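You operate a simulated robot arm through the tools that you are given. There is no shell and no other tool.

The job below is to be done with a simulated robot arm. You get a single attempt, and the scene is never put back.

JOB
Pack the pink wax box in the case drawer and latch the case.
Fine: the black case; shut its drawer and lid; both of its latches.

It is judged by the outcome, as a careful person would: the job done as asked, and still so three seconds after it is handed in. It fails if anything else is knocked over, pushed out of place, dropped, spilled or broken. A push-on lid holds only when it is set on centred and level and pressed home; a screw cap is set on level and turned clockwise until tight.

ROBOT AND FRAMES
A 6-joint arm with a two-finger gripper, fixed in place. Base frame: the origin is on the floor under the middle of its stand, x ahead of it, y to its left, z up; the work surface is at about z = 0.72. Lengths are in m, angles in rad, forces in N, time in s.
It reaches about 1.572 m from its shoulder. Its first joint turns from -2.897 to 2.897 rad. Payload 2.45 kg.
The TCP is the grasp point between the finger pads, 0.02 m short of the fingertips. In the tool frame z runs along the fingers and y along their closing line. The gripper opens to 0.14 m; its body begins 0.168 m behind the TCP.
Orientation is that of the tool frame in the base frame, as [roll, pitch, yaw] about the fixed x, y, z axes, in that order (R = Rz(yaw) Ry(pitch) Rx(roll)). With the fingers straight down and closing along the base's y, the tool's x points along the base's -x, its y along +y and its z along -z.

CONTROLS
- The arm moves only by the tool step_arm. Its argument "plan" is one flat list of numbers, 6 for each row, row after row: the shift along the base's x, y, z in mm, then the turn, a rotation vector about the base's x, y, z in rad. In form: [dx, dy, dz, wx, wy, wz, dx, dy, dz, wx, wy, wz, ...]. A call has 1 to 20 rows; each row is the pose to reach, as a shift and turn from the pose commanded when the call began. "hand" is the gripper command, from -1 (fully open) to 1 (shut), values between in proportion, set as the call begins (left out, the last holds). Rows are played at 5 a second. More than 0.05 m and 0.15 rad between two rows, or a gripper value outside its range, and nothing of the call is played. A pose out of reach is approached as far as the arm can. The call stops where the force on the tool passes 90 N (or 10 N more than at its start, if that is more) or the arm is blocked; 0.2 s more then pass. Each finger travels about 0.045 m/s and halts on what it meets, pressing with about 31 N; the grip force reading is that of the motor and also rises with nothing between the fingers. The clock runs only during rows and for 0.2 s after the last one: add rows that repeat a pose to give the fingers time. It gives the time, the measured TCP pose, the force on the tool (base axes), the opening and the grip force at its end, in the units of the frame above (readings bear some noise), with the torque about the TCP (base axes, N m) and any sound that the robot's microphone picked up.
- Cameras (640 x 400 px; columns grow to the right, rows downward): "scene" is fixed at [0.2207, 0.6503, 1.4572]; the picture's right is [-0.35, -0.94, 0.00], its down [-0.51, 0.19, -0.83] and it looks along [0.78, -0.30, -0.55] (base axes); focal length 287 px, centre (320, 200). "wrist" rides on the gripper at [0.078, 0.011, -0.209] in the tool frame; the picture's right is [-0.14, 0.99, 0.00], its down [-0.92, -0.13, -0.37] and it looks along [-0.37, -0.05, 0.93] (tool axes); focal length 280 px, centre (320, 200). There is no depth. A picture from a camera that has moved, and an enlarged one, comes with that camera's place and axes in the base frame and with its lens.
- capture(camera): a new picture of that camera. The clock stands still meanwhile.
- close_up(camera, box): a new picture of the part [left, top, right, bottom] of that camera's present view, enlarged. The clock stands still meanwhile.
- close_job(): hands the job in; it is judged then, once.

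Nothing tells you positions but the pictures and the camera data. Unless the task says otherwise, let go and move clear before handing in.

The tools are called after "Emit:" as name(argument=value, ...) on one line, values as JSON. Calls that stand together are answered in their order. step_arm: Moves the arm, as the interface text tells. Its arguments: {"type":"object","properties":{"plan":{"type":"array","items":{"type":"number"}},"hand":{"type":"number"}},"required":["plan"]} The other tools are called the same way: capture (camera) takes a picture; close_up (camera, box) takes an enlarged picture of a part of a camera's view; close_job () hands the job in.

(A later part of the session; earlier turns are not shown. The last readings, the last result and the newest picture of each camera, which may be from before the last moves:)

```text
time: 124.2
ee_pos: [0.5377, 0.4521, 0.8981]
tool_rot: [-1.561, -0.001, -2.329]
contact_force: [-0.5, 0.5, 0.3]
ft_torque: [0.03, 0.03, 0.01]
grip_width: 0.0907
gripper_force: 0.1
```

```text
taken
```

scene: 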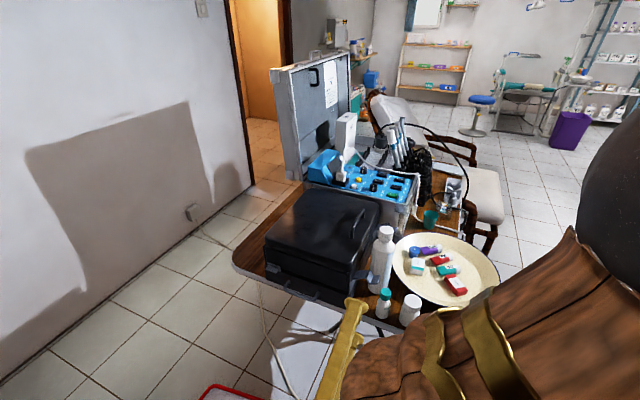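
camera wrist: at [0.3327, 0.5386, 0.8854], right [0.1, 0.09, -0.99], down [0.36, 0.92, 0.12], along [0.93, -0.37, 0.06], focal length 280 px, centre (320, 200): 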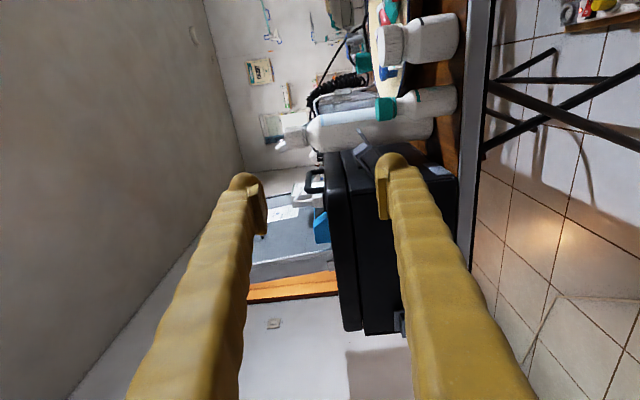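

Emit:
close_up(camera="wrist", box=[300, 0, 480, 200])

Emit:
close_up(camera="scene", box=[320, 210, 430, 340])

Emit:
close_up(camera="wrist", box=[330, 80, 430, 180])

```text
2.00 times, centred on (390, 100) of wrist
camera zoom: at [0.3327, 0.5386, 0.8854], right [0.1, 0.09, -0.99], down [0.36, 0.92, 0.12], along [0.93, -0.37, 0.06], focal length 561 px, centre (180, 400)
```

zoom: 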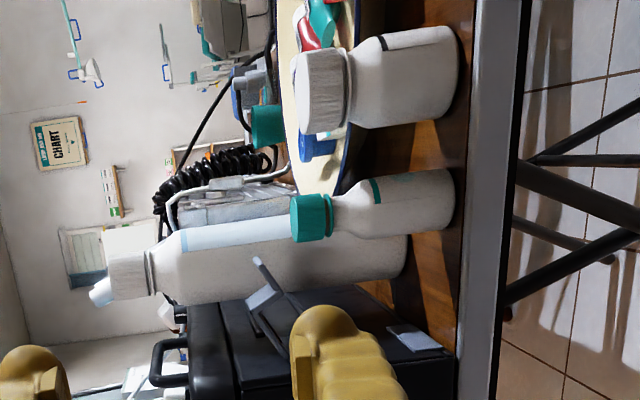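

```text
3.08 times, centred on (375, 275) of scene
camera zoom: at [0.2207, 0.6503, 1.4572], right [-0.35, -0.94, 0.0], down [-0.51, 0.19, -0.83], along [0.78, -0.3, -0.55], focal length 882 px, centre (151, -31)
```

zoom: 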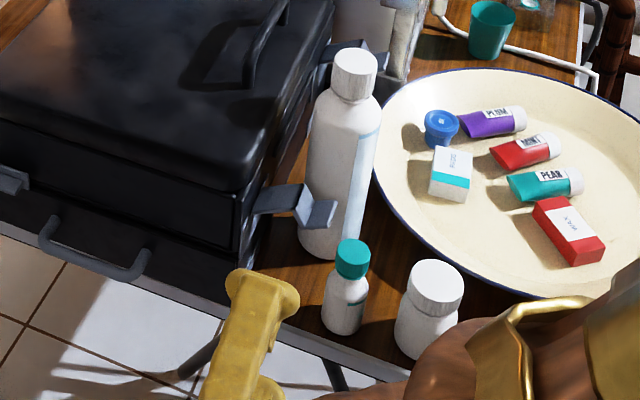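

```text
4.00 times, centred on (380, 130) of wrist
camera zoom: at [0.3327, 0.5386, 0.8854], right [0.1, 0.09, -0.99], down [0.36, 0.92, 0.12], along [0.93, -0.37, 0.06], focal length 1122 px, centre (80, 480)
```

zoom: 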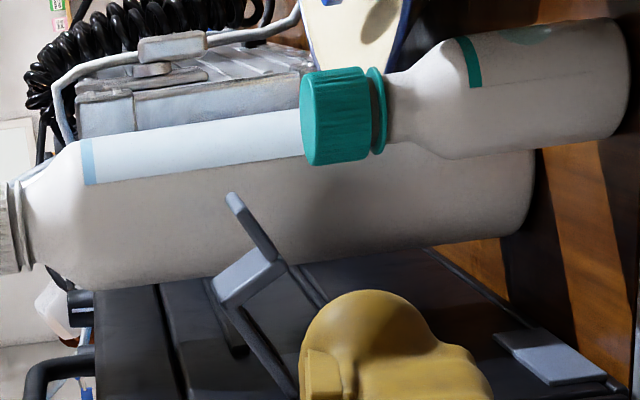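

The geometry is clear. I'll bring the lower finger under the front latch's tab from the front of the case: between the teal bottle (about 1 cm clearance) and the case side.

Emit:
step_arm(plan=[5, 5, -14, 0, 0, 0, 10, 10, -27.5, 0, 0, 0, 35, -15, -27.5, 0, 0, 0, 60, -40, -27.5, 0, 0, 0, 85, -65, -27.5, 0, 0, 0, 105, -85, -27.5, 0, 0, 0])

Emit:
capture(camera="wrist")

Emit:
close_up(camera="scene", box=[310, 210, 430, 340])

```text
time: 125.6
ee_pos: [0.6432, 0.366, 0.8721]
tool_rot: [-1.562, -0.001, -2.328]
contact_force: [0.2, 0.3, 0.3]
ft_torque: [-0.01, 0.01, 0.01]
grip_width: 0.0911
gripper_force: 0.0
```

```text
taken
camera wrist: at [0.438, 0.4531, 0.8587], right [0.1, 0.09, -0.99], down [0.36, 0.92, 0.12], along [0.93, -0.37, 0.06], focal length 280 px, centre (320, 200)
```

wrist: 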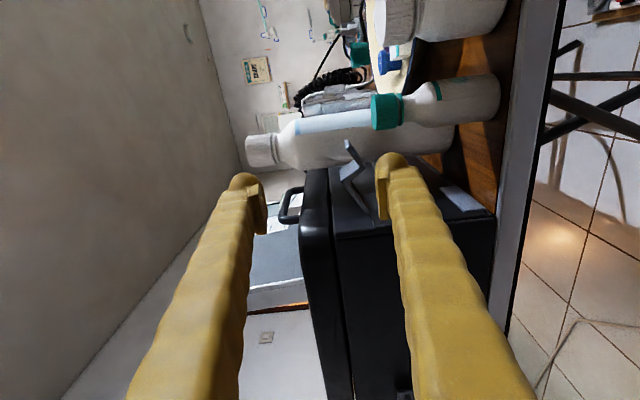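

```text
3.08 times, centred on (370, 275) of scene
camera zoom: at [0.2207, 0.6503, 1.4572], right [-0.35, -0.94, 0.0], down [-0.51, 0.19, -0.83], along [0.78, -0.3, -0.55], focal length 882 px, centre (166, -31)
```

zoom: 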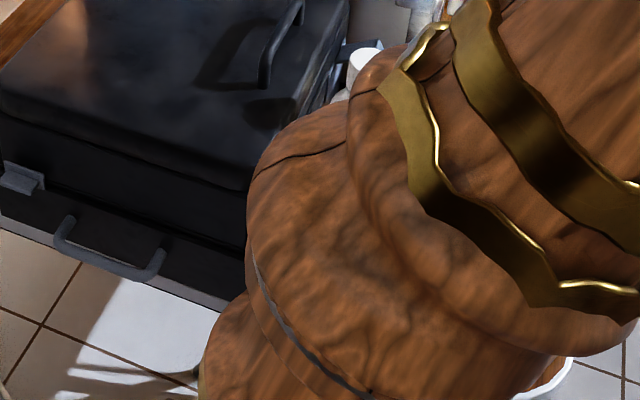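

Alignment looks right: the lower finger is just below the tab. I'll slide it in under the latch.

Emit:
step_arm(plan=[7, -7, 0, 0, 0, 0, 14, -14, 0, 0, 0, 0, 21, -21, 0, 0, 0, 0, 28, -28, 0, 0, 0, 0])

Emit:
capture(camera="wrist")

Emit:
close_up(camera="wrist", box=[300, 60, 460, 220])

```text
time: 126.6
ee_pos: [0.6709, 0.3389, 0.8715]
tool_rot: [-1.565, -0.001, -2.33]
contact_force: [0.3, -0.1, -0.3]
ft_torque: [0.0, 0.0, 0.03]
grip_width: 0.091
gripper_force: 0.1
```

```text
taken
camera wrist: at [0.4659, 0.4255, 0.8585], right [0.1, 0.09, -0.99], down [0.37, 0.92, 0.12], along [0.93, -0.37, 0.06], focal length 280 px, centre (320, 200)
```

wrist: 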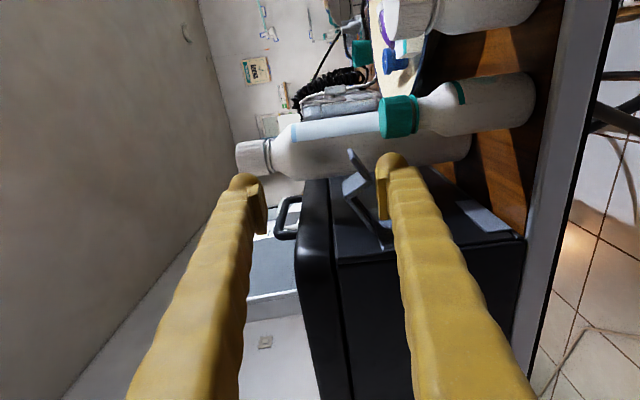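

```text
2.50 times, centred on (380, 140) of wrist
camera zoom: at [0.4659, 0.4255, 0.8585], right [0.1, 0.09, -0.99], down [0.37, 0.92, 0.12], along [0.93, -0.37, 0.06], focal length 701 px, centre (170, 350)
```

zoom: 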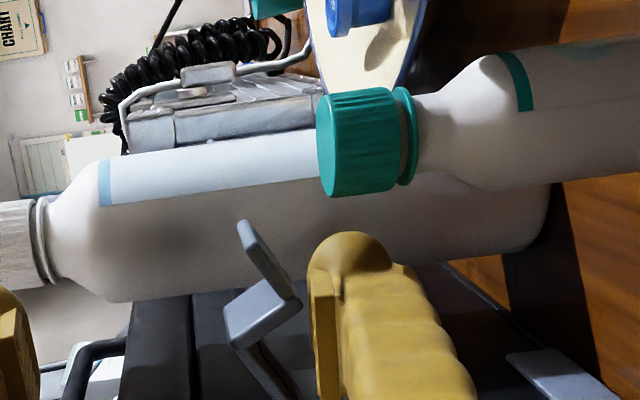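

The finger is under the tab's corner. I'll lift in small steps to swing the latch up.

Emit:
step_arm(plan=[-0.4, -0.4, 5, 0, 0, 0, -0.7, -0.7, 10, 0, 0, 0, -1, -1, 15.5, 0, 0, 0, -1.4, -1.4, 21.6, 0, 0, 0])

Emit:
capture(camera="wrist")

Emit:
close_up(camera="wrist", box=[300, 60, 460, 220])

```text
time: 127.6
ee_pos: [0.6692, 0.3377, 0.8931]
tool_rot: [-1.562, 0.0, -2.329]
contact_force: [-0.1, 0.2, -0.8]
ft_torque: [0.0, -0.01, 0.02]
grip_width: 0.0913
gripper_force: 0.2
```

```text
taken
camera wrist: at [0.4642, 0.4241, 0.8804], right [0.1, 0.09, -0.99], down [0.37, 0.92, 0.12], along [0.93, -0.37, 0.06], focal length 280 px, centre (320, 200)
```

wrist: 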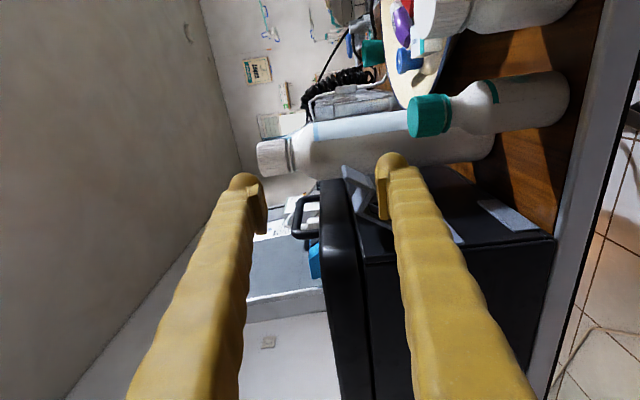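

```text
2.50 times, centred on (380, 140) of wrist
camera zoom: at [0.4642, 0.4241, 0.8804], right [0.1, 0.09, -0.99], down [0.37, 0.92, 0.12], along [0.93, -0.37, 0.06], focal length 701 px, centre (170, 350)
```

zoom: 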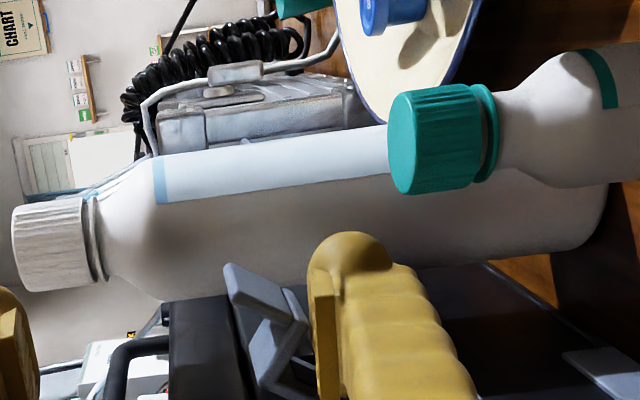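

The latch is swinging up with almost no resistance. I'll continue along its arc.

Emit:
step_arm(plan=[-5.7, -5.7, 8.4, 0, 0, 0, -10.9, -10.9, 19.8, 0, 0, 0, -8.1, -8.1, 27.4, 0, 0, 0, -5.2, -5.2, 34.7, 0, 0, 0])

Emit:
close_up(camera="wrist", box=[300, 100, 460, 260])

Emit:
capture(camera="wrist")

```text
time: 128.6
ee_pos: [0.6638, 0.332, 0.9291]
tool_rot: [-1.562, -0.001, -2.331]
contact_force: [1.1, -0.1, -1.0]
ft_torque: [-0.03, -0.01, -0.01]
grip_width: 0.0911
gripper_force: 0.0
```

```text
2.50 times, centred on (380, 180) of wrist
camera zoom: at [0.459, 0.4185, 0.9156], right [0.1, 0.09, -0.99], down [0.37, 0.92, 0.12], along [0.93, -0.37, 0.06], focal length 701 px, centre (170, 250)
```

zoom: 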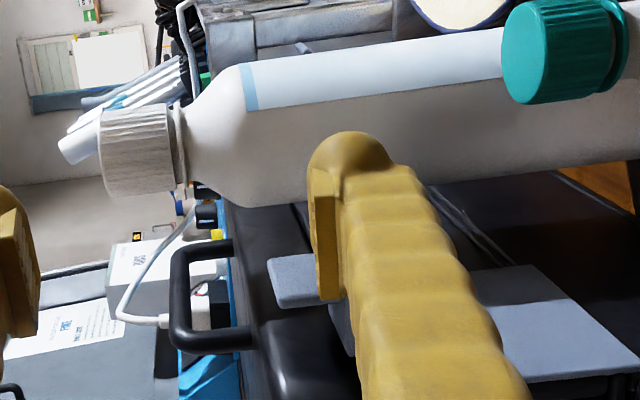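

```text
taken
camera wrist: at [0.459, 0.4185, 0.9156], right [0.1, 0.09, -0.99], down [0.37, 0.92, 0.12], along [0.93, -0.37, 0.06], focal length 280 px, centre (320, 200)
```

wrist: 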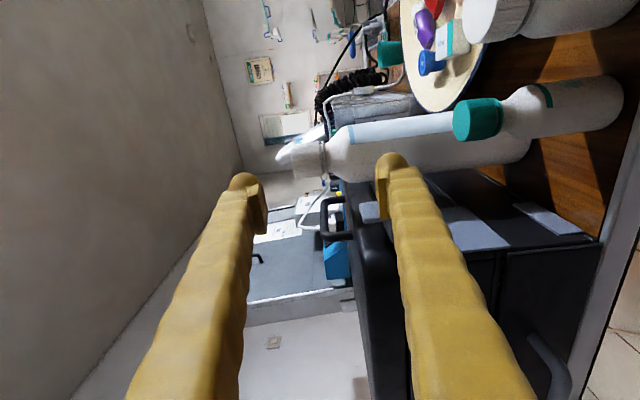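

The latch is nearly upright. I'll push it inward toward the lid in small steps and watch for resistance or a click.

Emit:
step_arm(plan=[2.5, 2.5, 4, 0, 0, 0, 5, 5, 7, 0, 0, 0, 7, 7, 9, 0, 0, 0])

Emit:
close_up(camera="wrist", box=[300, 100, 460, 260])

```text
time: 129.4
ee_pos: [0.6701, 0.3372, 0.9368]
tool_rot: [-1.564, -0.007, -2.335]
contact_force: [-32.2, -30.7, -7.2]
ft_torque: [-2.07, 1.74, -0.29]
grip_width: 0.0951
gripper_force: 2.6
```

```text
2.50 times, centred on (380, 180) of wrist
camera zoom: at [0.4652, 0.4245, 0.9241], right [0.1, 0.09, -0.99], down [0.37, 0.92, 0.12], along [0.92, -0.38, 0.06], focal length 701 px, centre (170, 250)
```

zoom: 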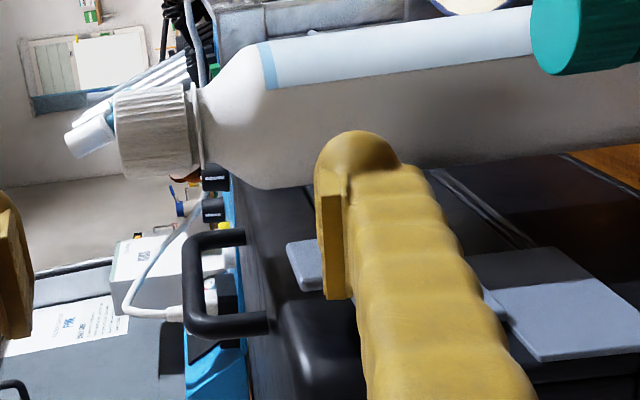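

There's solid resistance now (about 45 N), so the latch seems to be at its stop. I'll back off and see whether it stays up.

Emit:
step_arm(plan=[-5, -5, 0, 0, 0, 0, -14, -14, 0, 0, 0, 0, -28, -7, 0, 0, 0, 0, -50, 15, 0, 0, 0, 0, -75, 40, 0, 0, 0, 0])

Emit:
capture(camera="wrist")

Emit:
close_up(camera="wrist", box=[320, 100, 480, 240])

```text
time: 130.6
ee_pos: [0.5963, 0.3806, 0.9363]
tool_rot: [-1.562, -0.002, -2.33]
contact_force: [0.8, -0.1, -1.5]
ft_torque: [0.02, 0.01, 0.0]
grip_width: 0.0909
gripper_force: 0.1
```

```text
taken
camera wrist: at [0.3909, 0.4662, 0.9245], right [0.1, 0.09, -0.99], down [0.37, 0.92, 0.12], along [0.93, -0.37, 0.06], focal length 280 px, centre (320, 200)
```

wrist: 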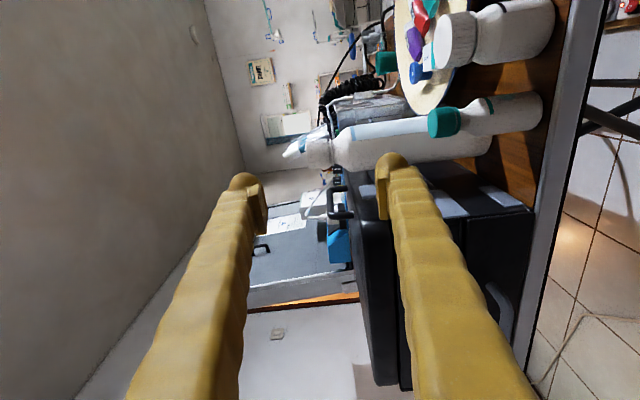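

```text
2.86 times, centred on (400, 170) of wrist
camera zoom: at [0.3909, 0.4662, 0.9245], right [0.1, 0.09, -0.99], down [0.37, 0.92, 0.12], along [0.93, -0.37, 0.06], focal length 801 px, centre (91, 286)
```

zoom: 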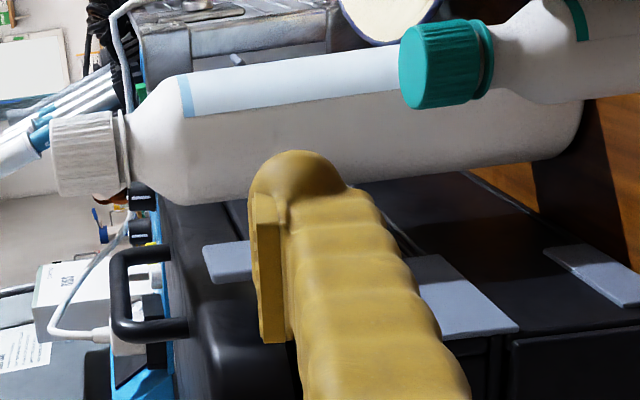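

The latch stays up on its own. I'll get a better look from the plate side while I reposition for the rear latch: up and over first, turning the hand to face the latch side.

Emit:
step_arm(plan=[-7, 7, 40, 0, 0, 0, -7, 7, 85, 0, 0, 0, -7, 7, 130, 0, 0, 0, -7, 7, 175, 0, 0, 0, -7, 7, 215, 0, 0, 0])

Emit:
step_arm(plan=[5, -28, 0, 0, 0, 0.131, 10, -57, 0, 0, 0, 0.262, 20, -86, 0, 0, 0, 0.393, 30, -115, 0, 0, 0, 0.524, 42, -145, 0, 0, 0, 0.655, 54, -175, 0, 0, 0, 0.785, 67, -205, 0, 0, 0, 0.916, 80, -235, 0, 0, 0, 1.047, 94, -265, 0, 0, 0, 1.178, 108, -295, 0, 0, 0, 1.309, 124, -323, 0, 0, 0, 1.44, 140, -350, 0, 0, 0, 1.571])

Emit:
capture(camera="wrist")

Emit:
capture(camera="scene")

```text
time: 131.8
ee_pos: [0.5896, 0.3871, 1.1533]
tool_rot: [-1.563, -0.005, -2.331]
contact_force: [0.3, 0.5, 0.1]
ft_torque: [-0.03, -0.02, 0.0]
grip_width: 0.0908
gripper_force: 0.1
```

```text
time: 134.4
ee_pos: [0.6876, 0.2328, 1.1987]
tool_rot: [-1.579, -0.001, -1.366]
contact_force: [-0.7, 0.2, -0.6]
ft_torque: [0.0, 0.02, 0.01]
grip_width: 0.0912
gripper_force: 0.0
out of reach, approached as far as the arm can: row 5, 6, 7, 8, 9, 10, 11, 12
```

```text
taken
camera wrist: at [0.4995, 0.1131, 1.188], right [-0.03, 0.13, -0.99], down [-0.55, 0.83, 0.13], along [0.84, 0.55, 0.04], focal length 280 px, centre (320, 200)
```

wrist: 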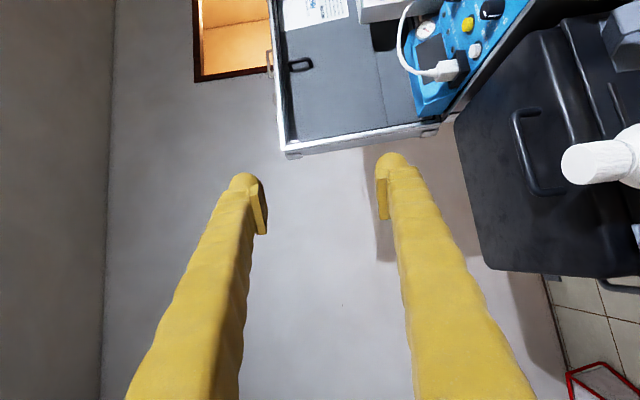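

```text
taken
```

scene: 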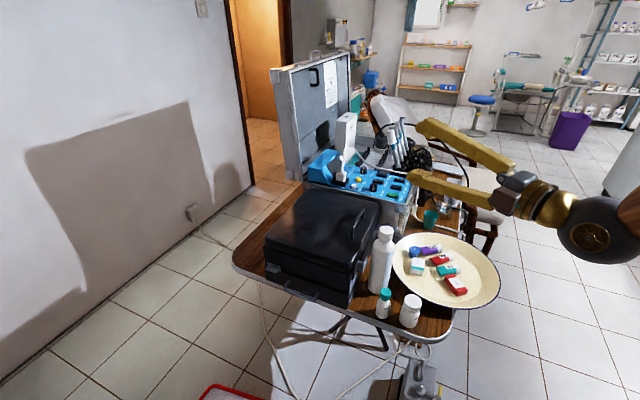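

The scene camera now has a clear view of the case, so I'll check the front latch.

Emit:
close_up(camera="scene", box=[320, 200, 420, 300])

Emit:
close_up(camera="scene", box=[335, 235, 385, 295])

Emit:
close_up(camera="scene", box=[250, 170, 410, 310])

```text
4.00 times, centred on (370, 250) of scene
camera zoom: at [0.2207, 0.6503, 1.4572], right [-0.35, -0.94, 0.0], down [-0.51, 0.19, -0.83], along [0.78, -0.3, -0.55], focal length 1147 px, centre (120, 0)
```

zoom: 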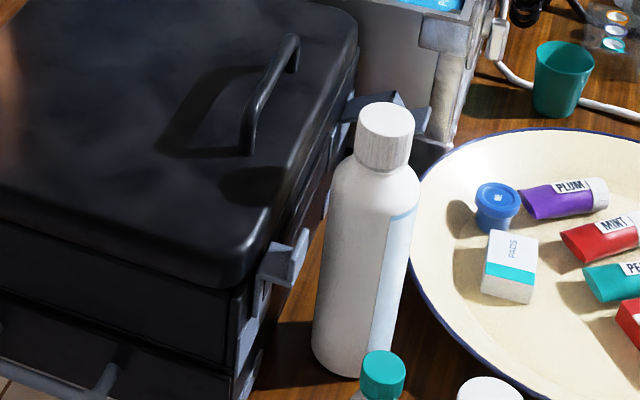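

```text
6.67 times, centred on (360, 265) of scene
camera zoom: at [0.2207, 0.6503, 1.4572], right [-0.35, -0.94, 0.0], down [-0.51, 0.19, -0.83], along [0.78, -0.3, -0.55], focal length 1911 px, centre (53, -233)
```

zoom: 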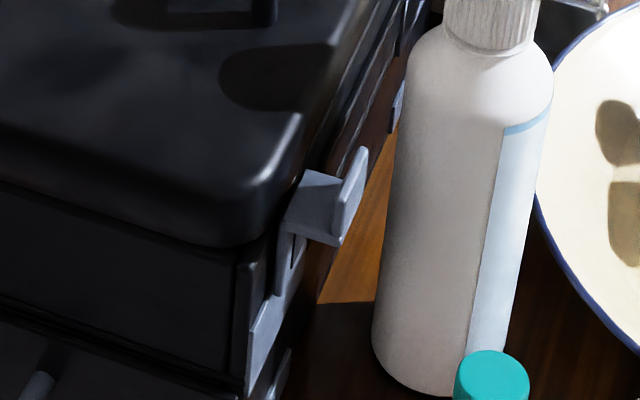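

```text
2.86 times, centred on (330, 240) of scene
camera zoom: at [0.2207, 0.6503, 1.4572], right [-0.35, -0.94, 0.0], down [-0.51, 0.19, -0.83], along [0.78, -0.3, -0.55], focal length 819 px, centre (291, 86)
```

zoom: 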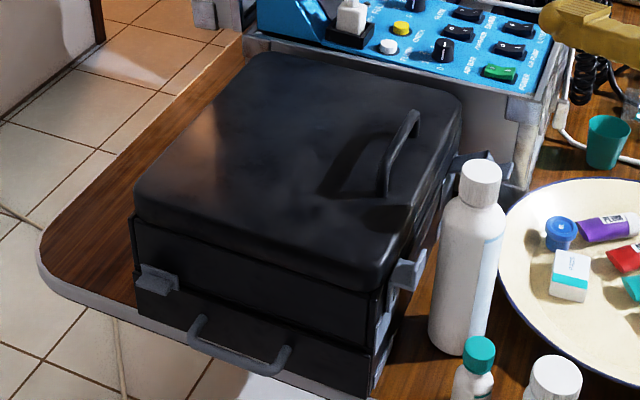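

The front latch is standing fully up against the lid. For the rear latch I'll return the hand to a vertical pose and look at it from above, since it's between the tall bottle and the blue device.

Emit:
step_arm(plan=[0, 0, 0, 0.128, 0.0268, 0, 0, 0, 0, 0.2563, 0.0535, 0, 0, 0, 0, 0.3845, 0.0803, 0, 0, 0, 0, 0.5127, 0.107, 0, 0, 0, 0, 0.6408, 0.1338, 0, 0, 0, 0, 0.769, 0.1605, 0, 0, 0, 0, 0.8972, 0.1873, 0, 0, 0, 0, 1.0253, 0.214, 0, 0, 0, 0, 1.1535, 0.2408, 0, 0, 0, 0, 1.2817, 0.2675, 0, 0, 0, 0, 1.4098, 0.2943, 0, 0, 0, 0, 1.538, 0.321, 0])

Emit:
step_arm(plan=[6, -8, -5, -0.0268, 0.128, 0, 12, -17, -10, -0.0535, 0.2563, 0, 18, -26, -18, -0.0803, 0.3845, 0, 24, -34, -25, -0.107, 0.5127, 0, 30, -43, -32, -0.1338, 0.6408, 0, 36, -52, -40, -0.1605, 0.769, 0, 42, -60, -46, -0.1873, 0.8972, 0, 48, -69, -53, -0.214, 1.0253, 0, 54, -77, -60, -0.2408, 1.1535, 0, 60, -86, -66, -0.2675, 1.2817, 0, 66, -94, -72, -0.2943, 1.4098, 0, 72, -103, -79, -0.321, 1.538, 0])

Emit:
capture(camera="wrist")

Emit:
capture(camera="scene")

```text
time: 137.0
ee_pos: [0.6845, 0.2334, 1.202]
tool_rot: [2.799, 1.566, 3.004]
contact_force: [0.0, -0.4, -0.1]
ft_torque: [0.01, -0.01, 0.0]
grip_width: 0.0912
gripper_force: 0.1
```

```text
time: 139.6
ee_pos: [0.7572, 0.129, 1.1215]
tool_rot: [3.133, -0.001, -2.934]
contact_force: [0.0, 0.1, 0.0]
ft_torque: [0.05, -0.03, 0.01]
grip_width: 0.0909
gripper_force: 0.0
out of reach, approached as far as the arm can: row 5, 6
```

```text
taken
camera wrist: at [0.6794, 0.1216, 1.3308], right [-0.07, 1.0, 0.01], down [0.93, 0.06, 0.37], along [0.36, 0.03, -0.93], focal length 280 px, centre (320, 200)
```

wrist: 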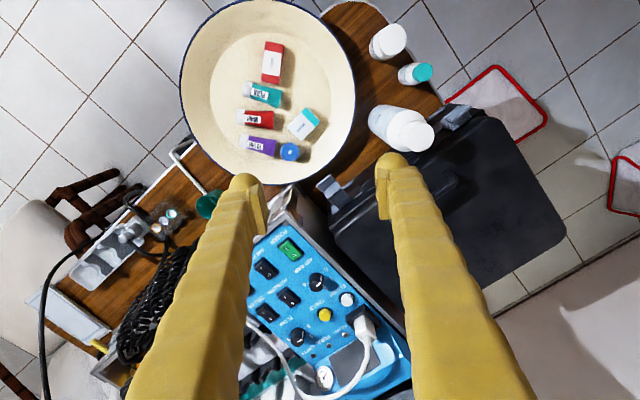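

```text
taken
```

scene: 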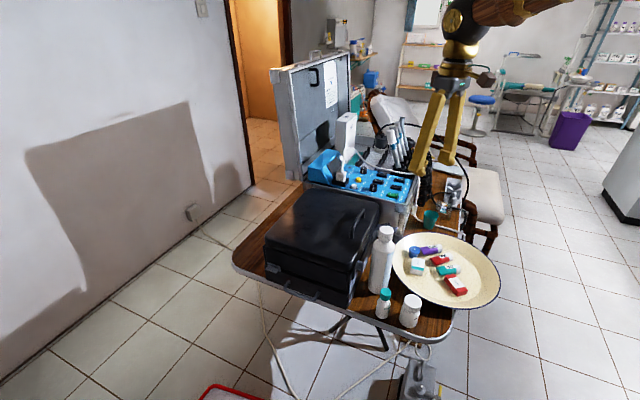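

Good vertical view. I'll zoom in on both latches and the space around the rear one.

Emit:
close_up(camera="wrist", box=[280, 90, 500, 270])

Emit:
close_up(camera="wrist", box=[290, 150, 400, 250])

Emit:
close_up(camera="scene", box=[360, 200, 430, 260])

```text
2.22 times, centred on (390, 180) of wrist
camera zoom: at [0.6794, 0.1216, 1.3308], right [-0.07, 1.0, 0.01], down [0.93, 0.06, 0.37], along [0.36, 0.03, -0.93], focal length 623 px, centre (164, 244)
```

zoom: 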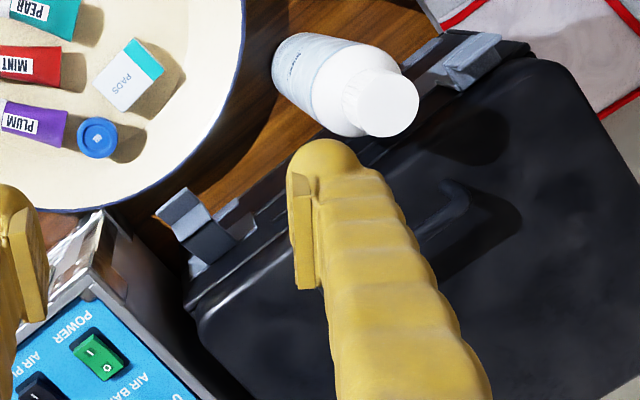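

```text
4.00 times, centred on (345, 200) of wrist
camera zoom: at [0.6794, 0.1216, 1.3308], right [-0.07, 1.0, 0.01], down [0.93, 0.06, 0.37], along [0.36, 0.03, -0.93], focal length 1122 px, centre (220, 200)
```

zoom: 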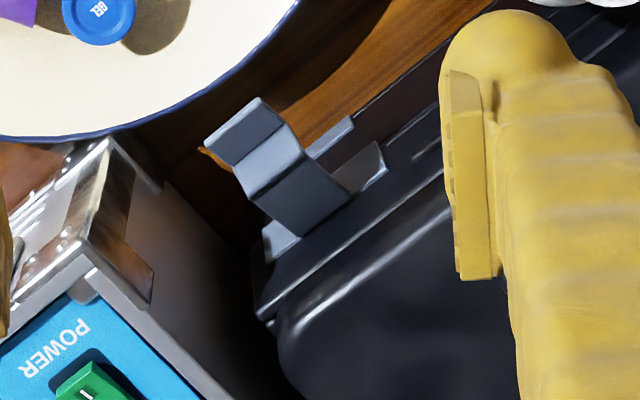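

```text
6.67 times, centred on (395, 230) of scene
camera zoom: at [0.2207, 0.6503, 1.4572], right [-0.35, -0.94, 0.0], down [-0.51, 0.19, -0.83], along [0.78, -0.3, -0.55], focal length 1911 px, centre (-180, 0)
```

zoom: 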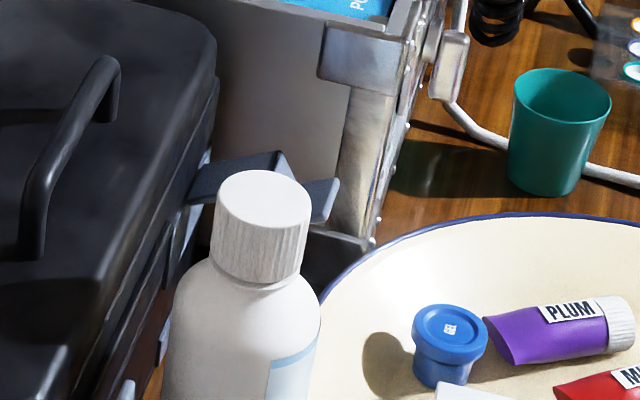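

The rear latch's tab is at about f=0.70, s=0.49, with a few centimetres free on each side. I'll use a vertical pinch on the tab's side edges: since the closing axis matches the latch's pivot axis, the tab can swivel between the fingers as I raise it. First I'll align above it.

Emit:
step_arm(plan=[17, 4, -20, 0, 0, 0.115, 34, 8, -45, 0, 0, 0.23, 50, 11, -75, 0, 0, 0.346, 67, 15, -105, 0, 0, 0.461, 83.5, 18.8, -135, 0, 0, 0.577, 83.5, 18.8, -160, 0, 0, 0.577], hand=0.2)

Emit:
capture(camera="wrist")

Emit:
close_up(camera="wrist", box=[220, 100, 420, 260])

Emit:
close_up(camera="scene", box=[340, 160, 450, 260])

```text
time: 141.0
ee_pos: [0.8423, 0.1492, 0.9607]
tool_rot: [3.137, 0.0, -2.356]
contact_force: [0.0, 0.8, -0.8]
ft_torque: [0.02, -0.03, 0.01]
grip_width: 0.0562
gripper_force: 0.1
```

```text
taken
camera wrist: at [0.7796, 0.0982, 1.1698], right [-0.6, 0.8, 0.01], down [0.74, 0.56, 0.37], along [0.29, 0.23, -0.93], focal length 280 px, centre (320, 200)
```

wrist: 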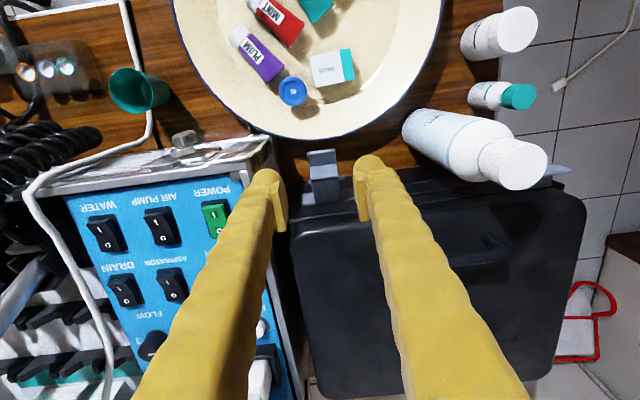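

```text
2.50 times, centred on (320, 180) of wrist
camera zoom: at [0.7796, 0.0982, 1.1698], right [-0.6, 0.8, 0.01], down [0.74, 0.56, 0.37], along [0.29, 0.23, -0.93], focal length 701 px, centre (320, 250)
```

zoom: 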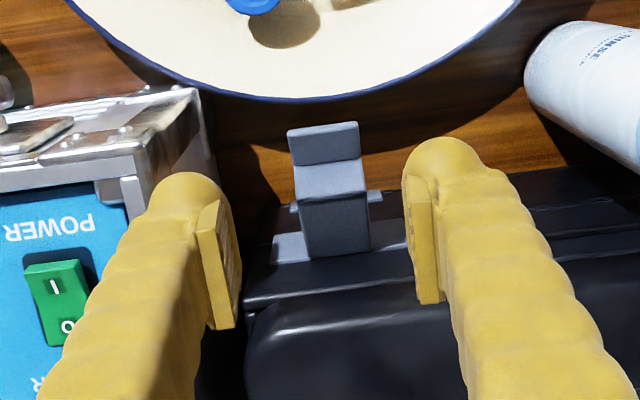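

```text
4.00 times, centred on (395, 210) of scene
camera zoom: at [0.2207, 0.6503, 1.4572], right [-0.35, -0.94, 0.0], down [-0.51, 0.19, -0.83], along [0.78, -0.3, -0.55], focal length 1147 px, centre (20, 160)
```

zoom: 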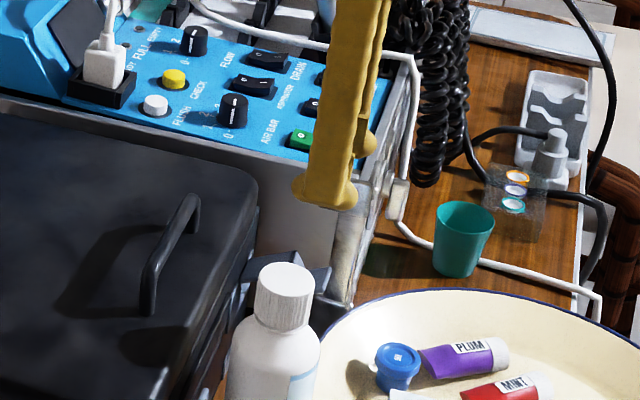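

The metal device is too close (about 2 cm) on the far side of the rear latch for a finger to fit there, so a pinch won't work. Instead I'll come in over the plate with closed fingers pointing at the case and about 30° down, slip under the tab, and push it up as I did with the front one.

Emit:
step_arm(plan=[-15, -10, 30, 0, 0, 0, -40, -28, 45, 0, 0, 0, -70, -50, 45, 0, 0, 0, -98, -73, 45, 0, 0, 0], hand=1)

Emit:
step_arm(plan=[0, 0, 0, 0.0926, -0.0926, 0, 0, 0, 0, 0.1851, -0.1851, 0, 0, 0, 0, 0.2777, -0.2777, 0, 0, 0, 0, 0.3703, -0.3703, 0, 0, 0, 0, 0.4628, -0.4628, 0, 0, 0, 0, 0.5554, -0.5554, 0, 0, 0, 0, 0.648, -0.648, 0, 0, 0, 0, 0.7405, -0.7405, 0])

Emit:
capture(camera="wrist")

Emit:
capture(camera="scene")

```text
time: 142.0
ee_pos: [0.7423, 0.0753, 1.0049]
tool_rot: [3.135, -0.002, -2.357]
contact_force: [-0.1, -0.4, -0.3]
ft_torque: [-0.01, 0.0, -0.01]
grip_width: 0.0
gripper_force: 24.6
```

```text
time: 143.8
ee_pos: [0.7428, 0.0736, 1.0071]
tool_rot: [3.135, 1.047, -2.36]
contact_force: [-0.3, -0.6, 0.2]
ft_torque: [0.02, -0.01, -0.02]
grip_width: 0.0
gripper_force: 29.1
```

```text
taken
camera wrist: at [0.5799, -0.0755, 1.0431], right [-0.65, 0.75, 0.12], down [0.19, 0.01, 0.98], along [0.73, 0.67, -0.15], focal length 280 px, centre (320, 200)
```

wrist: 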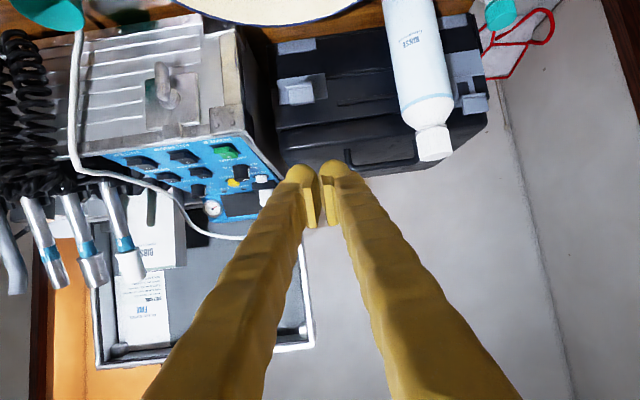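

```text
taken
```

scene: 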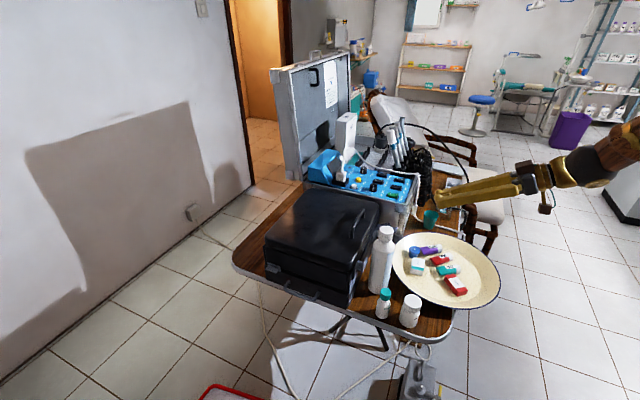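

That orientation works, and I can see both latches side by side (upside-down view). I'll zoom in on them.

Emit:
close_up(camera="wrist", box=[230, 20, 500, 180])

Emit:
close_up(camera="wrist", box=[250, 30, 350, 130])

Emit:
close_up(camera="wrist", box=[430, 20, 510, 130])

```text
2.37 times, centred on (365, 100) of wrist
camera zoom: at [0.5799, -0.0755, 1.0431], right [-0.65, 0.75, 0.12], down [0.19, 0.01, 0.98], along [0.73, 0.67, -0.15], focal length 665 px, centre (213, 437)
```

zoom: 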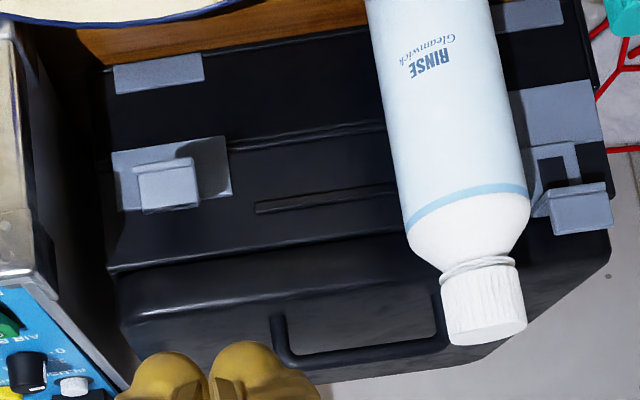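

```text
4.00 times, centred on (300, 80) of wrist
camera zoom: at [0.5799, -0.0755, 1.0431], right [-0.65, 0.75, 0.12], down [0.19, 0.01, 0.98], along [0.73, 0.67, -0.15], focal length 1122 px, centre (400, 680)
```

zoom: 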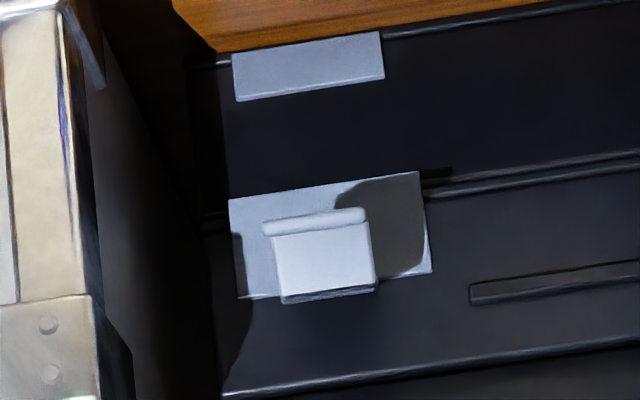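

```text
3.64 times, centred on (470, 75) of wrist
camera zoom: at [0.5799, -0.0755, 1.0431], right [-0.65, 0.75, 0.12], down [0.19, 0.01, 0.98], along [0.73, 0.67, -0.15], focal length 1020 px, centre (-226, 654)
```

zoom: 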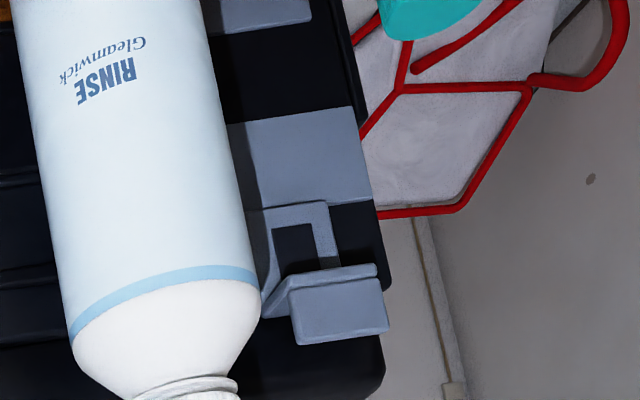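

The rear latch tab spans s≈0.474–0.508, and the device side is at s≈0.545, so there is room. The raised front latch has its arm vertical, with the shelf right at the lid seam. I'll lower the closed fingers to a point just short of the rear tab.

Emit:
step_arm(plan=[8, 7, -35, 0, 0, 0, 17, 14, -70, 0, 0, 0, 25, 21, -105, 0, 0, 0, 34, 28, -138, 0, 0, 0, 42, 35, -163, 0, 0, 0])

Emit:
capture(camera="wrist")

Emit:
close_up(camera="wrist", box=[250, 60, 400, 240])

Emit:
close_up(camera="scene", box=[350, 180, 480, 290])

```text
time: 145.0
ee_pos: [0.7842, 0.1095, 0.8443]
tool_rot: [3.133, 1.042, -2.357]
contact_force: [0.8, 0.1, 0.6]
ft_torque: [0.04, -0.01, 0.02]
grip_width: 0.0
gripper_force: 29.7
```

```text
taken
camera wrist: at [0.6215, -0.04, 0.8801], right [-0.66, 0.75, 0.12], down [0.19, 0.01, 0.98], along [0.73, 0.67, -0.15], focal length 280 px, centre (320, 200)
```

wrist: 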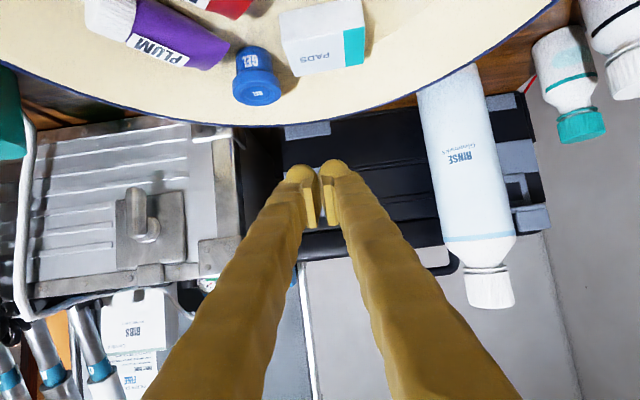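

```text
2.22 times, centred on (325, 150) of wrist
camera zoom: at [0.6215, -0.04, 0.8801], right [-0.66, 0.75, 0.12], down [0.19, 0.01, 0.98], along [0.73, 0.67, -0.15], focal length 623 px, centre (309, 311)
```

zoom: 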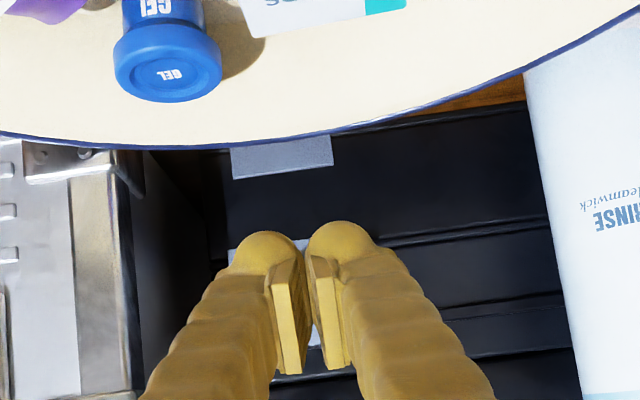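

```text
3.64 times, centred on (415, 235) of scene
camera zoom: at [0.2207, 0.6503, 1.4572], right [-0.35, -0.94, 0.0], down [-0.51, 0.19, -0.83], along [0.78, -0.3, -0.55], focal length 1043 px, centre (-26, 73)
```

zoom: 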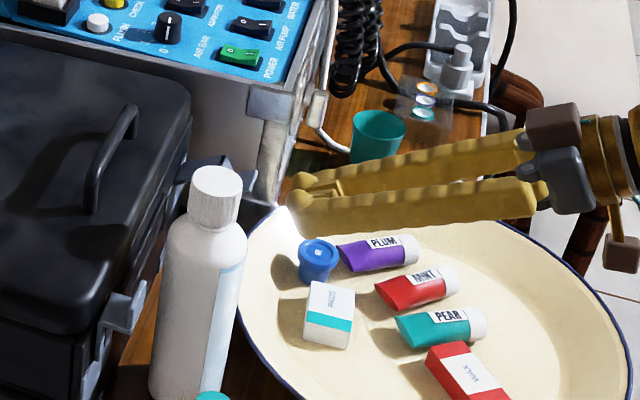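

The fingertips are level with and just short of the rear tab. I'll slide in under it along the finger direction.

Emit:
step_arm(plan=[9, 9, -7.5, 0, 0, 0, 18, 18, -15, 0, 0, 0, 27, 27, -22.5, 0, 0, 0, 36.5, 36.5, -31, 0, 0, 0])

Emit:
close_up(camera="wrist", box=[250, 60, 400, 240])

Emit:
close_up(camera="scene", box=[360, 195, 440, 265])

```text
time: 146.0
ee_pos: [0.821, 0.1468, 0.8115]
tool_rot: [3.133, 1.045, -2.36]
contact_force: [0.1, 0.2, 0.4]
ft_torque: [-0.01, 0.03, -0.01]
grip_width: 0.0
gripper_force: 29.2
```

```text
2.22 times, centred on (325, 150) of wrist
camera zoom: at [0.6586, -0.0034, 0.8491], right [-0.66, 0.75, 0.12], down [0.19, 0.01, 0.98], along [0.73, 0.67, -0.15], focal length 623 px, centre (309, 311)
```

zoom: 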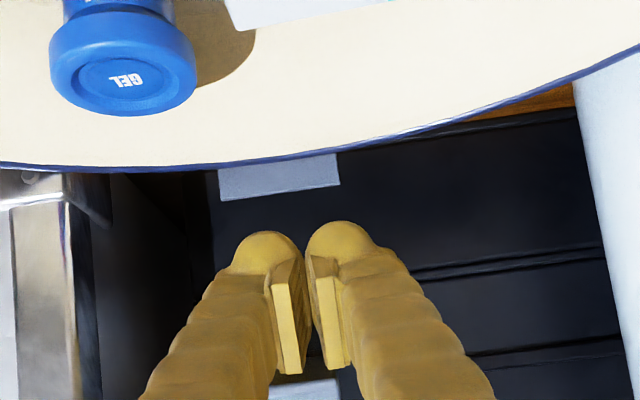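

```text
5.71 times, centred on (400, 230) of scene
camera zoom: at [0.2207, 0.6503, 1.4572], right [-0.35, -0.94, 0.0], down [-0.51, 0.19, -0.83], along [0.78, -0.3, -0.55], focal length 1638 px, centre (-137, 29)
```

zoom: 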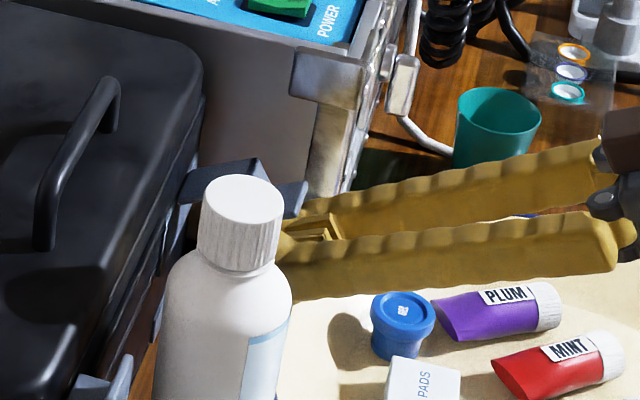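

The fingers are under the rear tab. I'll lift gently along the latch's arc.

Emit:
step_arm(plan=[1.1, 1.1, 6.5, 0, 0, 0, 0.8, 0.8, 14, 0, 0, 0, 0.8, 0.8, 22, 0, 0, 0, 0.8, 0.8, 30, 0, 0, 0, 2.8, 2.8, 39, 0, 0, 0, 4.8, 4.8, 47.6, 0, 0, 0])

Emit:
close_up(camera="scene", box=[360, 195, 440, 265])

Emit:
close_up(camera="wrist", box=[250, 60, 400, 240])

```text
time: 147.4
ee_pos: [0.8265, 0.1503, 0.8606]
tool_rot: [3.132, 1.046, -2.359]
contact_force: [0.2, 0.3, -0.7]
ft_torque: [0.0, 0.01, 0.03]
grip_width: 0.0
gripper_force: 28.9
```

```text
5.71 times, centred on (400, 230) of scene
camera zoom: at [0.2207, 0.6503, 1.4572], right [-0.35, -0.94, 0.0], down [-0.51, 0.19, -0.83], along [0.78, -0.3, -0.55], focal length 1638 px, centre (-137, 29)
```

zoom: 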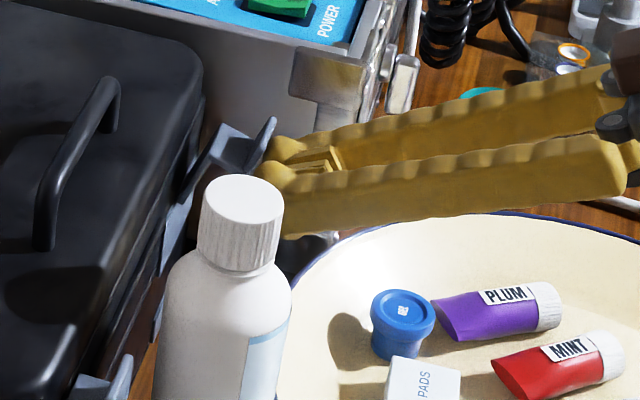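

```text
2.22 times, centred on (325, 150) of wrist
camera zoom: at [0.6635, 0.0015, 0.8971], right [-0.65, 0.75, 0.12], down [0.2, 0.01, 0.98], along [0.73, 0.67, -0.15], focal length 623 px, centre (309, 311)
```

zoom: 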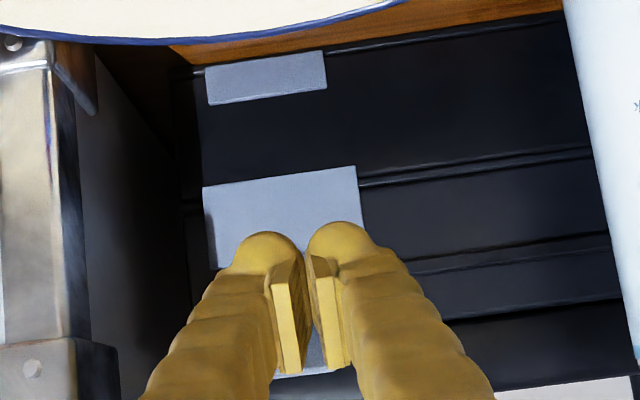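

The rear tab is rotating up nicely. I'll continue along the arc and finish with a gentle inward push.

Emit:
step_arm(plan=[3.5, 3.5, 8, 0, 0, 0, 7.8, 7.8, 13.6, 0, 0, 0, 12, 12, 18, 0, 0, 0])

Emit:
step_arm(plan=[1.5, 1.5, 2, 0, 0, 0, 3, 3, 4, 0, 0, 0])

Emit:
close_up(camera="scene", box=[360, 195, 440, 265])

```text
time: 148.2
ee_pos: [0.8368, 0.1632, 0.8793]
tool_rot: [3.133, 1.045, -2.359]
contact_force: [-2.3, -0.6, 1.6]
ft_torque: [0.04, -0.03, -0.02]
grip_width: 0.0
gripper_force: 29.4
```

```text
time: 148.8
ee_pos: [0.838, 0.1641, 0.8805]
tool_rot: [3.13, 1.043, -2.365]
contact_force: [-24.2, -26.1, -15.5]
ft_torque: [-0.04, 0.24, -0.36]
grip_width: 0.0062
gripper_force: 30.0
```

```text
5.71 times, centred on (400, 230) of scene
camera zoom: at [0.2207, 0.6503, 1.4572], right [-0.35, -0.94, 0.0], down [-0.51, 0.19, -0.83], along [0.78, -0.3, -0.55], focal length 1638 px, centre (-137, 29)
```

zoom: 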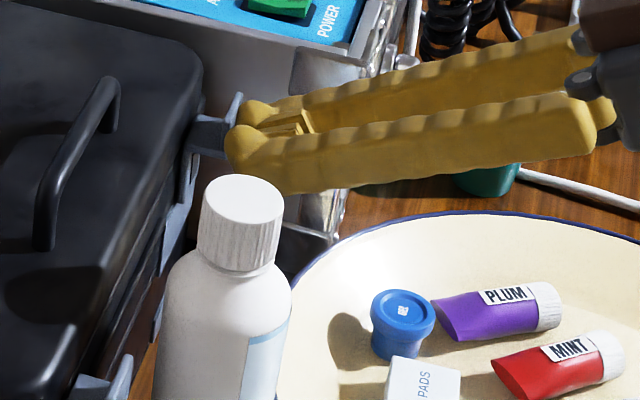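

Same firm stop as the front one. I'll back away and inspect both latches.

Emit:
step_arm(plan=[-6, -6, 0, 0, 0, 0, -20, -20, 8, 0, 0, 0, -45, -45, 20, 0, 0, 0, -75, -75, 40, 0, 0, 0, -100, -100, 70, 0, 0, 0])

Emit:
capture(camera="wrist")

Emit:
close_up(camera="wrist", box=[270, 40, 520, 210])

Emit:
close_up(camera="scene", box=[340, 195, 420, 295])

```text
time: 150.0
ee_pos: [0.7399, 0.0642, 0.9511]
tool_rot: [3.132, 1.046, -2.36]
contact_force: [0.5, 0.8, 0.6]
ft_torque: [-0.03, -0.03, -0.03]
grip_width: 0.0001
gripper_force: 29.0
```

```text
taken
camera wrist: at [0.5779, -0.0844, 0.9879], right [-0.65, 0.75, 0.12], down [0.2, 0.01, 0.98], along [0.73, 0.67, -0.15], focal length 280 px, centre (320, 200)
```

wrist: 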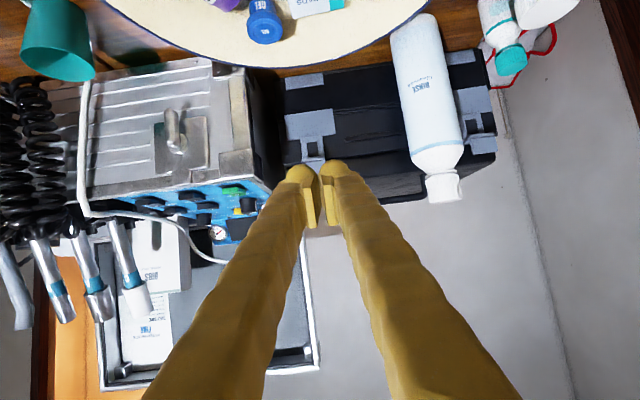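

```text
2.35 times, centred on (395, 125) of wrist
camera zoom: at [0.5779, -0.0844, 0.9879], right [-0.65, 0.75, 0.12], down [0.2, 0.01, 0.98], along [0.73, 0.67, -0.15], focal length 660 px, centre (144, 376)
```

zoom: 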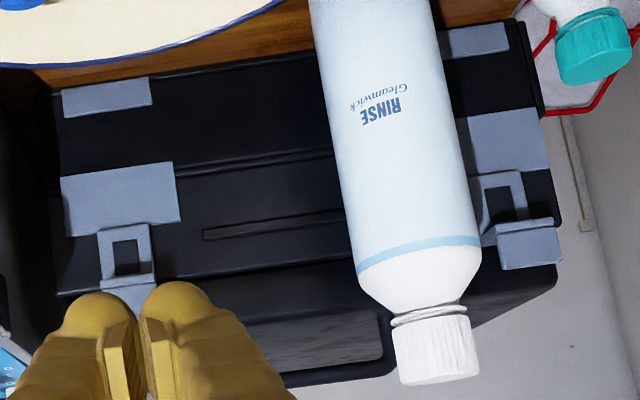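

```text
4.00 times, centred on (380, 245) of scene
camera zoom: at [0.2207, 0.6503, 1.4572], right [-0.35, -0.94, 0.0], down [-0.51, 0.19, -0.83], along [0.78, -0.3, -0.55], focal length 1147 px, centre (80, 20)
```

zoom: 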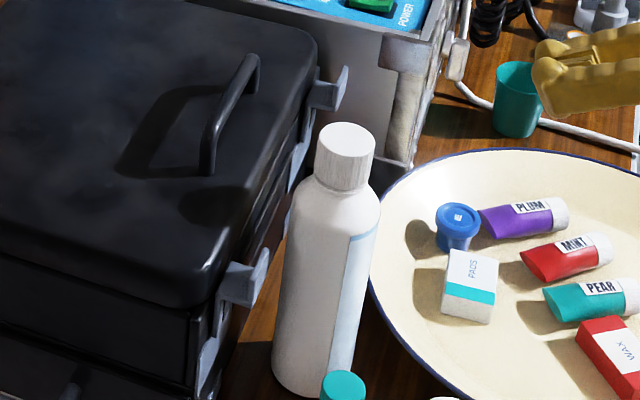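

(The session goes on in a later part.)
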